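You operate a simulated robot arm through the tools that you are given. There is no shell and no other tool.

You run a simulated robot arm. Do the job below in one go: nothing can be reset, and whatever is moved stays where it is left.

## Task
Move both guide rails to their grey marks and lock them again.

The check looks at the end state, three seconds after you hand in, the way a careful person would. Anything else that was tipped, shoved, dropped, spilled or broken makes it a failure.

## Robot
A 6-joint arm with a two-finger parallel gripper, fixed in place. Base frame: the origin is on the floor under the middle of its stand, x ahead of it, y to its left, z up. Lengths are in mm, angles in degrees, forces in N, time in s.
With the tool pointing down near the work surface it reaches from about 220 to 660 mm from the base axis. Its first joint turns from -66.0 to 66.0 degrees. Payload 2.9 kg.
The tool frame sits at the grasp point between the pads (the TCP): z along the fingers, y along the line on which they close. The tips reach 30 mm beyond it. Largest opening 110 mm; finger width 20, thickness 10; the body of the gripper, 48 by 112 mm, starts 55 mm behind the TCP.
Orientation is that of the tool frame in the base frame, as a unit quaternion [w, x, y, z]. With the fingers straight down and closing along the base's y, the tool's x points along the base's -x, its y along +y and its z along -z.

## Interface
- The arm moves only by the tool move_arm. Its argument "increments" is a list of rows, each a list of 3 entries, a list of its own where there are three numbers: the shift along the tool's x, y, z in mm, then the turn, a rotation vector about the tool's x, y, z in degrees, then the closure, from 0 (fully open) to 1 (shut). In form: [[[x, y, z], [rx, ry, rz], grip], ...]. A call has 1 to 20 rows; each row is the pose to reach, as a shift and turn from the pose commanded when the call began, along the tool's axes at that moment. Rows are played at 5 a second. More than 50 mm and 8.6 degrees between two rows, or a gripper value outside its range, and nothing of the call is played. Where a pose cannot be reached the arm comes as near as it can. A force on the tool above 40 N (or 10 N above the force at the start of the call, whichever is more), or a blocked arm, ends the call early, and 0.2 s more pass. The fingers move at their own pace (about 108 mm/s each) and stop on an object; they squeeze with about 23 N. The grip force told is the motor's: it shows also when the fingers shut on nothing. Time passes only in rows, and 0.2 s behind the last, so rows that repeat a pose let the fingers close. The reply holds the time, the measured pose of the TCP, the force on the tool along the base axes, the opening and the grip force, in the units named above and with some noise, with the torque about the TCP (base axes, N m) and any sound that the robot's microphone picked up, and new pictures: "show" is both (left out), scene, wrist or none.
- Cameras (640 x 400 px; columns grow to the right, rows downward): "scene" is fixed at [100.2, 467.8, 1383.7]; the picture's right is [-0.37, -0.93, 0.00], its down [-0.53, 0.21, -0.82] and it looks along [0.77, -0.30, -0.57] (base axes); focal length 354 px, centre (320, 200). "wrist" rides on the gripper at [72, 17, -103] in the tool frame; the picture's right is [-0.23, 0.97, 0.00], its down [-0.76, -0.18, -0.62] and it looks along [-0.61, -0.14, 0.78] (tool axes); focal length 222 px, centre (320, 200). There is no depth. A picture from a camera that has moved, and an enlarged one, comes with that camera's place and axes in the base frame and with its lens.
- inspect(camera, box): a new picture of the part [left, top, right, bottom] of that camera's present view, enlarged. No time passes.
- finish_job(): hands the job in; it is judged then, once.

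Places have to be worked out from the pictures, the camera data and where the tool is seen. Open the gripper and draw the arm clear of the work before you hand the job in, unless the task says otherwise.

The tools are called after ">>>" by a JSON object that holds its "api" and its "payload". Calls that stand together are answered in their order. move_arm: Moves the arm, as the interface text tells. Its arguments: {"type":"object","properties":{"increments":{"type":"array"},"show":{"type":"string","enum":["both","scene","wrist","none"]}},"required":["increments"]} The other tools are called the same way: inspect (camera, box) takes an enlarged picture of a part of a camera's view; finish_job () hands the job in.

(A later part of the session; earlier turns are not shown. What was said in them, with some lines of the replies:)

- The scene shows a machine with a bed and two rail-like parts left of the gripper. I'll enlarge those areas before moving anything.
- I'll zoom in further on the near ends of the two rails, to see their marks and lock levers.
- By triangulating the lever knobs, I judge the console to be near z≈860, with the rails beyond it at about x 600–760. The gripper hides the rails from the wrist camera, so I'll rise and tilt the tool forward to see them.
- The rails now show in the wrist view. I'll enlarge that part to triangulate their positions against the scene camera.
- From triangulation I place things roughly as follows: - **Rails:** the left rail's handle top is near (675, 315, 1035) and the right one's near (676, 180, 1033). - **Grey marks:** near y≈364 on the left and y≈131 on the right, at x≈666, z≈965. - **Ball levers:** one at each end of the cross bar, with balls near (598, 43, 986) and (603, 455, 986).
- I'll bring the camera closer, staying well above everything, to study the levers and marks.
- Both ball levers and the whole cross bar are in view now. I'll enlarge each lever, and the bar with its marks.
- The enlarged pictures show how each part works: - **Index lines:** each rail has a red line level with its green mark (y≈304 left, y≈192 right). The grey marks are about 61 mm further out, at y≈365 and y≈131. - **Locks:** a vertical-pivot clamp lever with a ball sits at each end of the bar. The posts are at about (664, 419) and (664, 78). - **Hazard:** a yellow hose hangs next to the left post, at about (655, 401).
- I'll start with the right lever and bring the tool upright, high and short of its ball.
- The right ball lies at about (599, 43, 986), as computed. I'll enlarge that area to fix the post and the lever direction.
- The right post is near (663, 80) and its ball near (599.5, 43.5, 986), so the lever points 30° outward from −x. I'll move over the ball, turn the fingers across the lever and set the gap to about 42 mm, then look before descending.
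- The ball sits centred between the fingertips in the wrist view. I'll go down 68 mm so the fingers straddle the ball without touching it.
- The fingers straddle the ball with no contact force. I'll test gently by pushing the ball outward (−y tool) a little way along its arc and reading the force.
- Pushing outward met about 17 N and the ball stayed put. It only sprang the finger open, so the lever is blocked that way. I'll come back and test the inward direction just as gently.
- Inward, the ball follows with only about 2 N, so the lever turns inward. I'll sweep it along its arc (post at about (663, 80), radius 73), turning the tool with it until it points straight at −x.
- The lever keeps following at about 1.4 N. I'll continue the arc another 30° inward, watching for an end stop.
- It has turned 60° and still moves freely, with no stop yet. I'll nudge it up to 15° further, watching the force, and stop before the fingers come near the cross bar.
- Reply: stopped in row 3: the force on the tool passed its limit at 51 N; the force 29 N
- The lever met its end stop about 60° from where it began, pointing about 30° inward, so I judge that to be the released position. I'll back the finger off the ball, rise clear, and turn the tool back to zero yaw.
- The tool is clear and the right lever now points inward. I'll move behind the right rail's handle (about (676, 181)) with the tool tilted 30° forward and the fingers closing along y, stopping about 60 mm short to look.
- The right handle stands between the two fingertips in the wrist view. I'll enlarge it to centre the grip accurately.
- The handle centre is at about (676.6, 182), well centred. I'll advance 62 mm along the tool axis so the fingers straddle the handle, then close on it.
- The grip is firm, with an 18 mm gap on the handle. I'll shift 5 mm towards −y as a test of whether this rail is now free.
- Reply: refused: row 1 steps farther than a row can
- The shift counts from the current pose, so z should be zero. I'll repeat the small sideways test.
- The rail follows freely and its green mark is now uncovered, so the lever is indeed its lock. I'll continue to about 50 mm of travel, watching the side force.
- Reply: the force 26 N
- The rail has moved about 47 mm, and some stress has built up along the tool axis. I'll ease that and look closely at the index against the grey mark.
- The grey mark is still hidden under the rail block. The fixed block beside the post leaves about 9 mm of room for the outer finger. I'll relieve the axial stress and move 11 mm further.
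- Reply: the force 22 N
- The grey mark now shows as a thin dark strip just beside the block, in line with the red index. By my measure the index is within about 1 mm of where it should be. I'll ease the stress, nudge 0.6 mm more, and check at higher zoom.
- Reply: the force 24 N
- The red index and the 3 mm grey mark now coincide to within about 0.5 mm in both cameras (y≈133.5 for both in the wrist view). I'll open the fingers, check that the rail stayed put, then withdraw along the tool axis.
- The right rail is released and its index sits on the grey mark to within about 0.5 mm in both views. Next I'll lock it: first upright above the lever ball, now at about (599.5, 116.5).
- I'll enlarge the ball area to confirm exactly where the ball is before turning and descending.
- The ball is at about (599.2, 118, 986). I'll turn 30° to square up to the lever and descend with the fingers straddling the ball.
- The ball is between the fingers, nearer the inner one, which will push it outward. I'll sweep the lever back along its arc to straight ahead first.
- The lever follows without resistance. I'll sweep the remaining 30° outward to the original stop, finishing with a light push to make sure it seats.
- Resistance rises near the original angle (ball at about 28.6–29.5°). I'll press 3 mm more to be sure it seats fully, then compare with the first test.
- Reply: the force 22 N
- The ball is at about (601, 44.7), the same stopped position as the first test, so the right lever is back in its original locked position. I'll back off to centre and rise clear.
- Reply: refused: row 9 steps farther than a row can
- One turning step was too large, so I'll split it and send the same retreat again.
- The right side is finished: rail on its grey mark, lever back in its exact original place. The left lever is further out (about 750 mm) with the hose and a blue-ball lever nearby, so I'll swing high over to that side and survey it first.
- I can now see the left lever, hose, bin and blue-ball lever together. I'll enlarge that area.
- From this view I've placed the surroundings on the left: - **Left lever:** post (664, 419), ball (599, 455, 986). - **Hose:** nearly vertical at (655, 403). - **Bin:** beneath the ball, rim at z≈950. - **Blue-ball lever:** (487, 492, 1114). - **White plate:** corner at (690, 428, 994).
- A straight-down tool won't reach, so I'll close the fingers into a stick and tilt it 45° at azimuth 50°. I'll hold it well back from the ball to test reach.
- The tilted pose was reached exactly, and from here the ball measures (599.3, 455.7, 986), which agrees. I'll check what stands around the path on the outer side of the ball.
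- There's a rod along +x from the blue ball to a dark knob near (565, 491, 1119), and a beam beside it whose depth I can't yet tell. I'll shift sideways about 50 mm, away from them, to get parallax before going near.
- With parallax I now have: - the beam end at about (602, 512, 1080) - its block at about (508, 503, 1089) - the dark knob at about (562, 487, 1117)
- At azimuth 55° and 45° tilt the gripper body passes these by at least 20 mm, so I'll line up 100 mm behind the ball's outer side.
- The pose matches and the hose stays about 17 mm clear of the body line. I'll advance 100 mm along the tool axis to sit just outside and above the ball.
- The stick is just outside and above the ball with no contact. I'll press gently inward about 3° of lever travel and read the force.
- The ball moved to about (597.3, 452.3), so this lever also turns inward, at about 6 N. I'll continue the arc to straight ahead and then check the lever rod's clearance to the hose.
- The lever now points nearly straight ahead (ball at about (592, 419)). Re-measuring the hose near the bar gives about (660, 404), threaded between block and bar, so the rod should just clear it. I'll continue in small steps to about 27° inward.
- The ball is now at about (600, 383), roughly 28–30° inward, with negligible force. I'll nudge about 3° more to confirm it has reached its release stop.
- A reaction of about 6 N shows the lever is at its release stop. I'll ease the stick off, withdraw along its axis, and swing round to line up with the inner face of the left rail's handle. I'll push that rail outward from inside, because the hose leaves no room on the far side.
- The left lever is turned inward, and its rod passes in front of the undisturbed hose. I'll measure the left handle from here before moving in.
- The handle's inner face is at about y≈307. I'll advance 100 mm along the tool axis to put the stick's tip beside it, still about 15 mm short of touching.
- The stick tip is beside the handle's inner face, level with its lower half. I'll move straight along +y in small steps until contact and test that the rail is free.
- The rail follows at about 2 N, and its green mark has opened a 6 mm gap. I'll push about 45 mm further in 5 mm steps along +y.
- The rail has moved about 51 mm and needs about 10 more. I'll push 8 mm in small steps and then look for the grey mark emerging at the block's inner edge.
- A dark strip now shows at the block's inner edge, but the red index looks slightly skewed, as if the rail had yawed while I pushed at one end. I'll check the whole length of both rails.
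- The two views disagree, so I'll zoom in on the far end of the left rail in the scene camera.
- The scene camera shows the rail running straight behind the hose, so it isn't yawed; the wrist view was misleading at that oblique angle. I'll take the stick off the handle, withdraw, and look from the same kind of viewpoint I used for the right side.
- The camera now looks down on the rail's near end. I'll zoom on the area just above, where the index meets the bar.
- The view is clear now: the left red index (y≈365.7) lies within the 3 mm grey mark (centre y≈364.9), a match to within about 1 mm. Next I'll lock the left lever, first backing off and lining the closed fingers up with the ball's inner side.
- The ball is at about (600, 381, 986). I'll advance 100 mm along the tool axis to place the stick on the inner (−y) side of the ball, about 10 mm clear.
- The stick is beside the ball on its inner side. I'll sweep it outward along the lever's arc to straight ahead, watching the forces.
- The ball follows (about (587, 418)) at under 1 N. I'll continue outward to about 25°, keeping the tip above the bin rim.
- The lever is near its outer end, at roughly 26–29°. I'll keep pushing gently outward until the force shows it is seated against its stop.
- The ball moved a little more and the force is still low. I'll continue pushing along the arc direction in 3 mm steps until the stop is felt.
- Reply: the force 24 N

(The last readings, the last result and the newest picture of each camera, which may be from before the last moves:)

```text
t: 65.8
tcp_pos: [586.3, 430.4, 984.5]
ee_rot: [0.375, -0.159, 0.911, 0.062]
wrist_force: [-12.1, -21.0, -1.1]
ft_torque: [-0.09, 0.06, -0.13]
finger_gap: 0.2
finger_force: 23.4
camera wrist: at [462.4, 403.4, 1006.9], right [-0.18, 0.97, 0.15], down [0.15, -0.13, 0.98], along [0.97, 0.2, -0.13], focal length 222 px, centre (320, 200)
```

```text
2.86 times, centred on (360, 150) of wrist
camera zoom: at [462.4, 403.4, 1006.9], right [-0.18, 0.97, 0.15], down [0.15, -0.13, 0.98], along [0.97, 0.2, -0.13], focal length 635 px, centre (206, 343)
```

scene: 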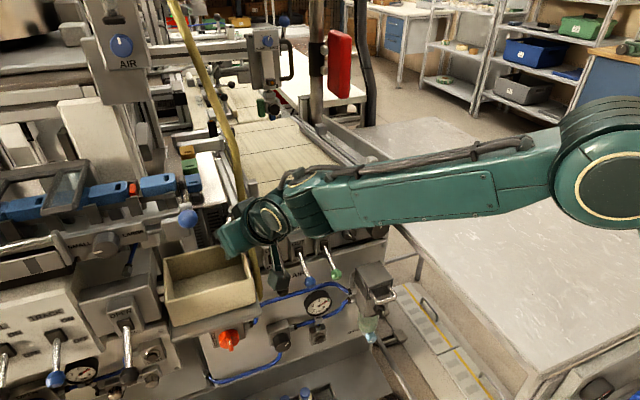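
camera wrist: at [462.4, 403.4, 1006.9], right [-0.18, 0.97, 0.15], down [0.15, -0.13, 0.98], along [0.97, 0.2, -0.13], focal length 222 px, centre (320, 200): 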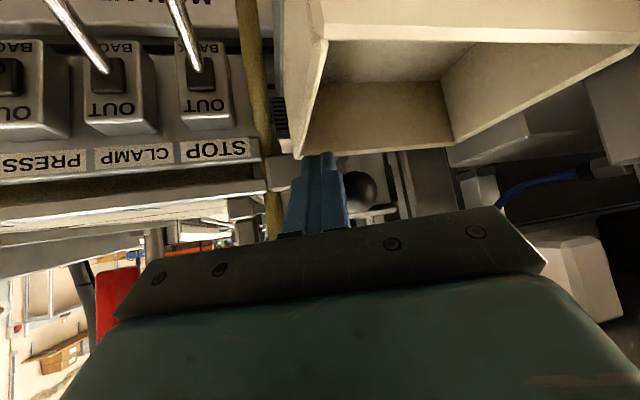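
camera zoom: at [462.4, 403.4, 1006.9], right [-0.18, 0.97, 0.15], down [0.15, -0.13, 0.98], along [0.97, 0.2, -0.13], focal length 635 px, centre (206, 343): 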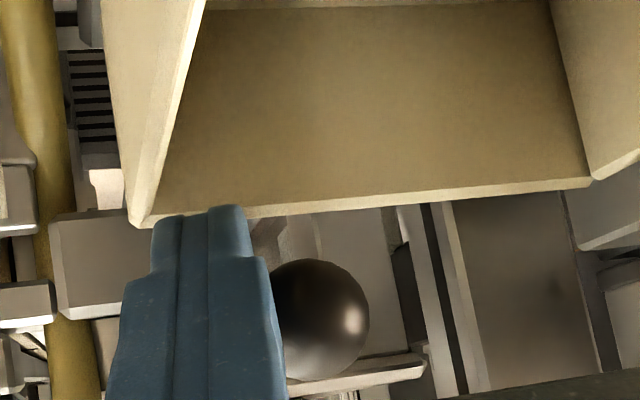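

The force jumped to 24 N exactly along the lever's tangent, so the left lever is against its outer (locked) stop. I'll ease off, withdraw along the tool axis and inspect.

>>> {"api": "move_arm", "payload": {"increments": [[[2.2, -2.6, -2.2], [0, 0, 0], 1.0], [[4.3, -7, -4.3], [0, 0, 0], 1.0], [[4.3, -12, -30], [0, 0, 0], 1.0], [[4.3, -14, -70], [0, 0, 0], 1.0], [[4.3, -16, -110], [0, 0, 0], 1.0], [[4.3, -18, -150], [0, 0, 0], 1.0], [[4.3, -18, -150], [0, 0, 0], 1.0]]}}

>>> {"api": "inspect", "payload": {"camera": "scene", "box": [200, 190, 280, 250]}}

>>> {"api": "inspect", "payload": {"camera": "wrist", "box": [250, 60, 450, 200]}}

```text
t: 67.4
tcp_pos: [489.1, 379.0, 1088.2]
ee_rot: [0.377, -0.16, 0.91, 0.065]
wrist_force: [-0.5, 0.1, -0.4]
ft_torque: [0.0, 0.0, 0.0]
finger_gap: 0.0
finger_force: 22.8
camera wrist: at [365.4, 351.7, 1109.6], right [-0.18, 0.97, 0.16], down [0.15, -0.13, 0.98], along [0.97, 0.2, -0.12], focal length 222 px, centre (320, 200)
```

scene: 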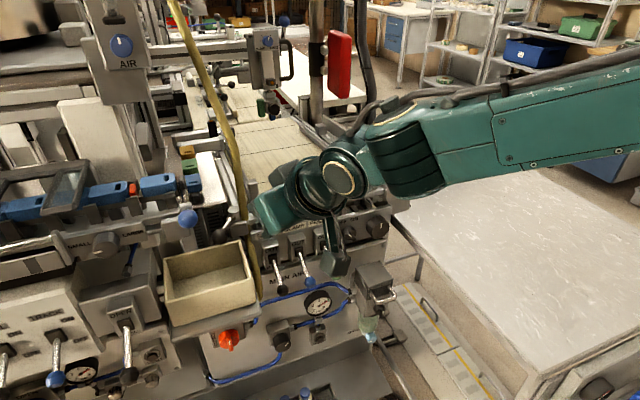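
wrist: 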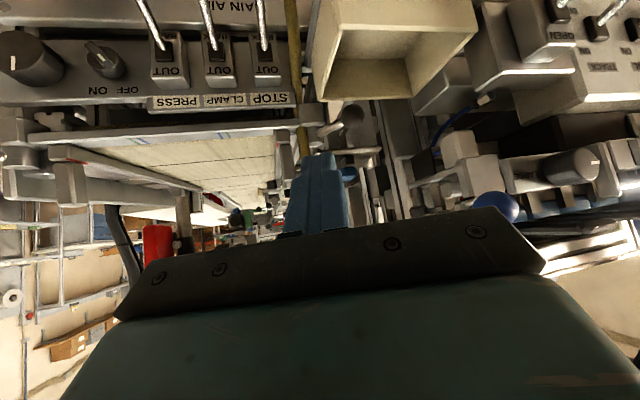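

```text
6.67 times, centred on (240, 220) of scene
camera zoom: at [100.2, 467.8, 1383.7], right [-0.37, -0.93, 0.0], down [-0.53, 0.21, -0.82], along [0.77, -0.3, -0.57], focal length 2361 px, centre (853, 67)
```

zoom: 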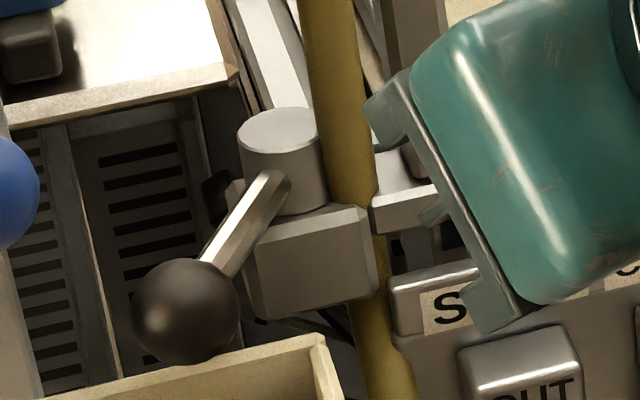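

```text
2.86 times, centred on (350, 130) of wrist
camera zoom: at [365.4, 351.7, 1109.6], right [-0.18, 0.97, 0.16], down [0.15, -0.13, 0.98], along [0.97, 0.2, -0.12], focal length 635 px, centre (234, 400)
```

zoom: 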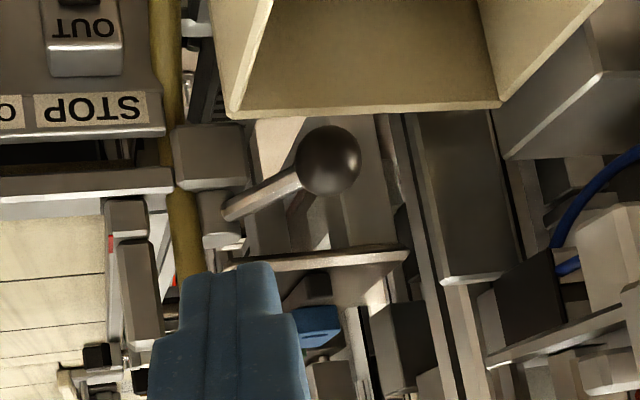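

The left ball sits at exactly its original image position, so it is locked again with the hose and bin untouched. I'll move to a high central viewpoint, open the gripper and verify both rails together.

>>> {"api": "move_arm", "payload": {"increments": [[[-9.6, -24.4, -25], [2.3, 4, 3.3], 1.0], [[-19.2, -48.8, -50], [4.6, 7.9, 6.6], 1.0], [[-28.9, -73.1, -75], [6.9, 11.9, 9.9], 0.8], [[-38.5, -97.5, -100], [9.2, 15.8, 13.2], 0.5], [[-48.1, -121.9, -124.5], [11.53, 19.8, 16.47], 0.2], [[-48.1, -121.9, -124.5], [11.53, 19.8, 16.47], 0], [[-48.1, -121.9, -124.5], [11.53, 19.8, 16.47], 0]]}}

>>> {"api": "inspect", "payload": {"camera": "wrist", "box": [230, 70, 450, 200]}}

>>> {"api": "inspect", "payload": {"camera": "wrist", "box": [160, 80, 320, 180]}}

>>> {"api": "inspect", "payload": {"camera": "wrist", "box": [340, 60, 500, 160]}}

```text
t: 69.0
tcp_pos: [477.4, 248.7, 1211.3]
ee_rot: [0.216, 0.001, 0.976, -0.001]
wrist_force: [0.1, -0.5, -0.5]
ft_torque: [0.02, -0.03, 0.03]
finger_gap: 110.0
finger_force: 0.1
camera wrist: at [366.9, 264.0, 1274.0], right [0.21, 0.97, 0.09], down [0.43, -0.18, 0.89], along [0.88, -0.14, -0.45], focal length 222 px, centre (320, 200)
```

scene: 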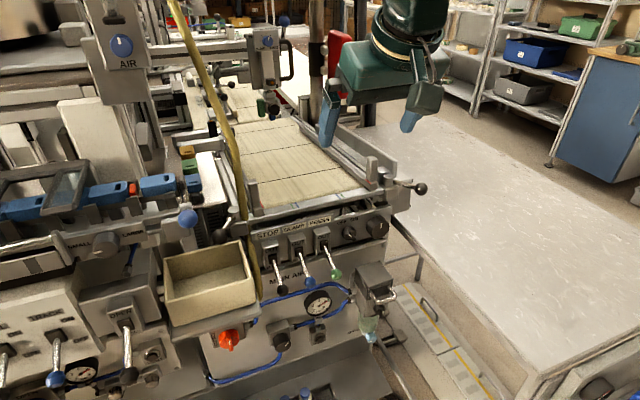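
wrist: 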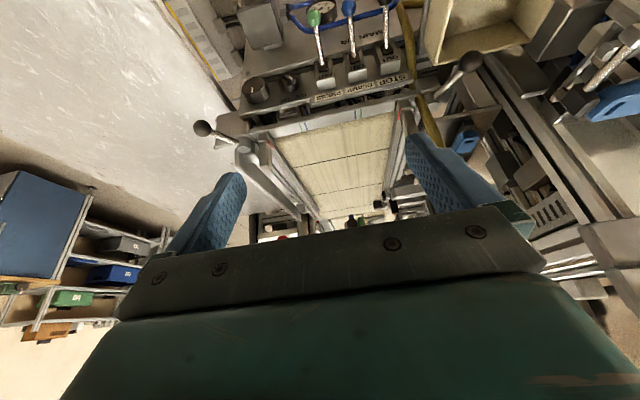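

```text
2.91 times, centred on (340, 135) of wrist
camera zoom: at [366.9, 264.0, 1274.0], right [0.21, 0.97, 0.09], down [0.43, -0.18, 0.89], along [0.88, -0.14, -0.45], focal length 646 px, centre (262, 389)
```

zoom: 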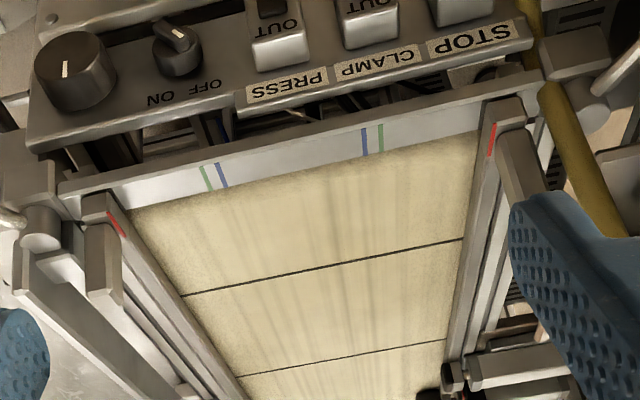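

```text
4.00 times, centred on (240, 130) of wrist
camera zoom: at [366.9, 264.0, 1274.0], right [0.21, 0.97, 0.09], down [0.43, -0.18, 0.89], along [0.88, -0.14, -0.45], focal length 888 px, centre (640, 480)
```

zoom: 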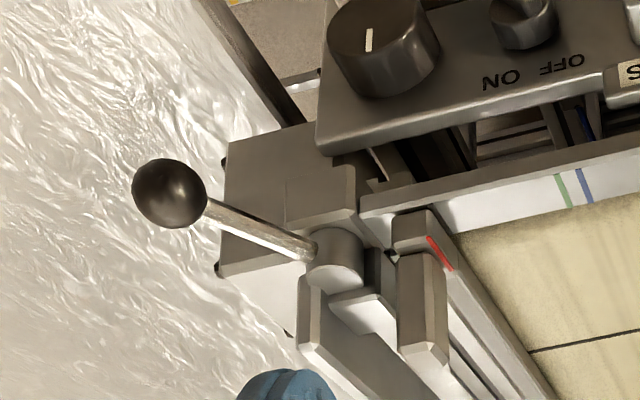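

```text
4.00 times, centred on (420, 110) of wrist
camera zoom: at [366.9, 264.0, 1274.0], right [0.21, 0.97, 0.09], down [0.43, -0.18, 0.89], along [0.88, -0.14, -0.45], focal length 888 px, centre (-80, 560)
```

zoom: 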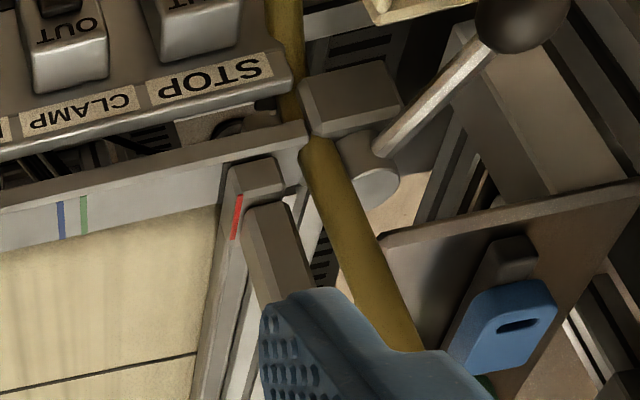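

Both rails now stand at the outer positions, with both levers at their original locked angles. I'll take one last close look at each index against its grey mark.

>>> {"api": "inspect", "payload": {"camera": "wrist", "box": [240, 120, 290, 155]}}

>>> {"api": "inspect", "payload": {"camera": "wrist", "box": [385, 95, 435, 135]}}

>>> {"api": "inspect", "payload": {"camera": "scene", "box": [220, 120, 400, 220]}}

>>> {"api": "inspect", "payload": {"camera": "scene", "box": [345, 175, 385, 205]}}

```text
11.43 times, centred on (265, 138) of wrist
camera zoom: at [366.9, 264.0, 1274.0], right [0.21, 0.97, 0.09], down [0.43, -0.18, 0.89], along [0.88, -0.14, -0.45], focal length 2538 px, centre (949, 914)
```

zoom: 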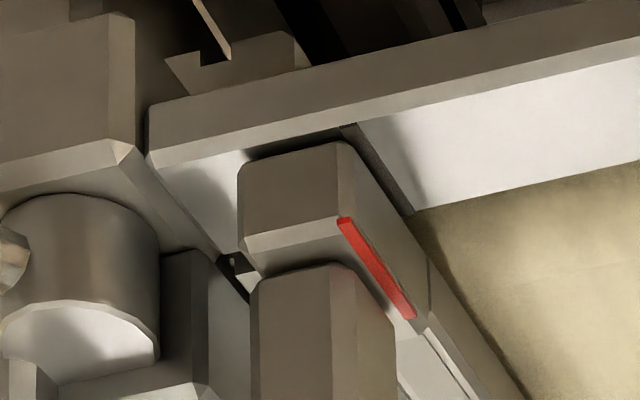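

```text
10.00 times, centred on (410, 115) of wrist
camera zoom: at [366.9, 264.0, 1274.0], right [0.21, 0.97, 0.09], down [0.43, -0.18, 0.89], along [0.88, -0.14, -0.45], focal length 2221 px, centre (-580, 1050)
```

zoom: 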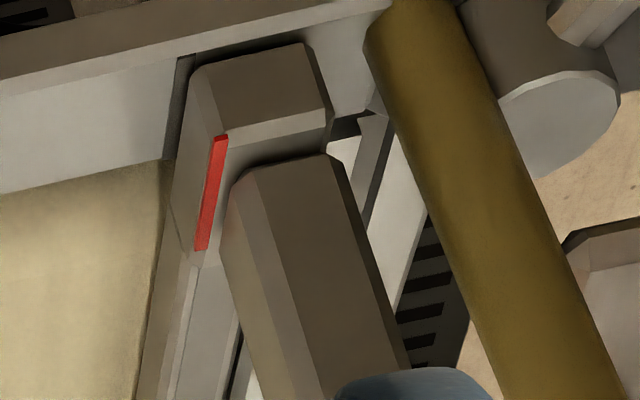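

```text
3.56 times, centred on (310, 170) of scene
camera zoom: at [100.2, 467.8, 1383.7], right [-0.37, -0.93, 0.0], down [-0.53, 0.21, -0.82], along [0.77, -0.3, -0.57], focal length 1259 px, centre (356, 307)
```

zoom: 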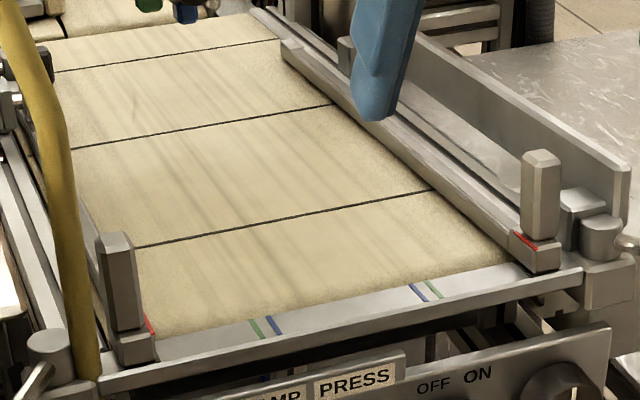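

```text
13.33 times, centred on (365, 190) of scene
camera zoom: at [100.2, 467.8, 1383.7], right [-0.37, -0.93, 0.0], down [-0.53, 0.21, -0.82], along [0.77, -0.3, -0.57], focal length 4722 px, centre (-280, 333)
```

zoom: 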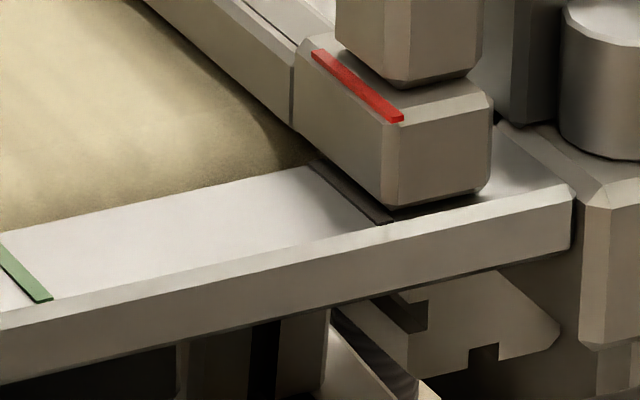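

Both indices lie on their grey marks to within about 1 mm, both levers are back in the locked position, and nothing else has moved. I'll draw the arm back clear of the machine with the gripper open.

>>> {"api": "move_arm", "payload": {"increments": [[[30, 0, -9], [0, 5, 0], 0], [[61, 0, -18], [0, 10, 0], 0], [[92, 0, -26], [0, 15, 0], 0], [[122, 0, -35], [0, 20, 0], 0], [[152.9, 0, -43.7], [0, 25, 0], 0], [[152.9, 0, -43.7], [0, 25, 0], 0]]}}

```text
t: 70.4
tcp_pos: [322.1, 244.6, 1188.5]
ee_rot: [0.001, 0.001, 1.0, -0.002]
wrist_force: [-0.5, -1.0, 1.4]
ft_torque: [-0.03, 0.03, 0.0]
finger_gap: 109.8
finger_force: 0.1
camera wrist: at [248.6, 262.8, 1291.0], right [0.23, 0.97, 0.0], down [0.76, -0.18, 0.62], along [0.61, -0.15, -0.78], focal length 222 px, centre (320, 200)
```

scene: 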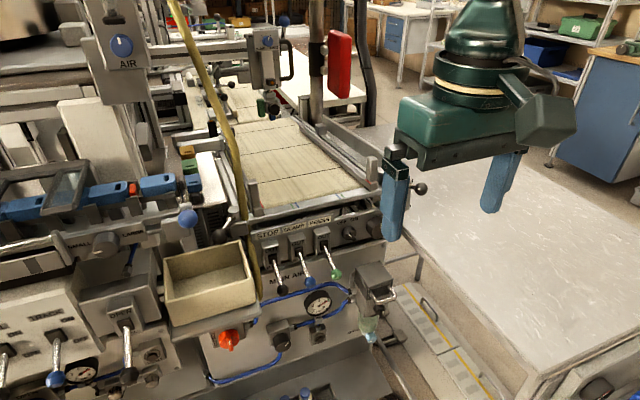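
wrist: 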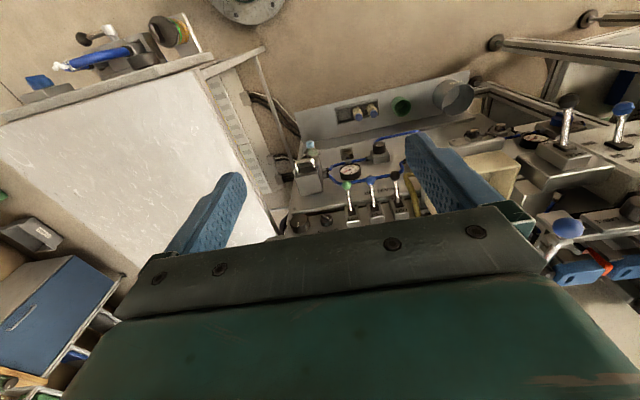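

The arm is back near its starting pose with the gripper open. The scene looks as it did at the start, except that both rails now stand on their grey marks with their levers locked, so I'm handing the job in.

>>> {"api": "finish_job", "payload": {}}

```text
The job is handed in.
```

Both guide rails are on their grey marks and locked again, and I've handed the job in. The tool only confirmed that it was received, so I don't know the check's verdict.

- **Rails:** in the last close-ups, each red index line sat within about 1 mm of the centre of its 3 mm grey mark. The left one sits slightly outward of centre. I left it there because the yellow hose leaves no room to push it back from the outside.
- **Locks:** I turned each ball lever about 60° inward to release its rail, then back out to its stop. In the scene camera, both balls are back where they started.
- **Surroundings:** I saw no change to the hose, bin, blue-ball lever or control panel. The force limit tripped once, at 51 N, when the right lever reached its release stop. It turned back normally afterwards, and I saw no damage.
- **Arm:** it is back near its starting pose with the gripper open, clear of the machine.
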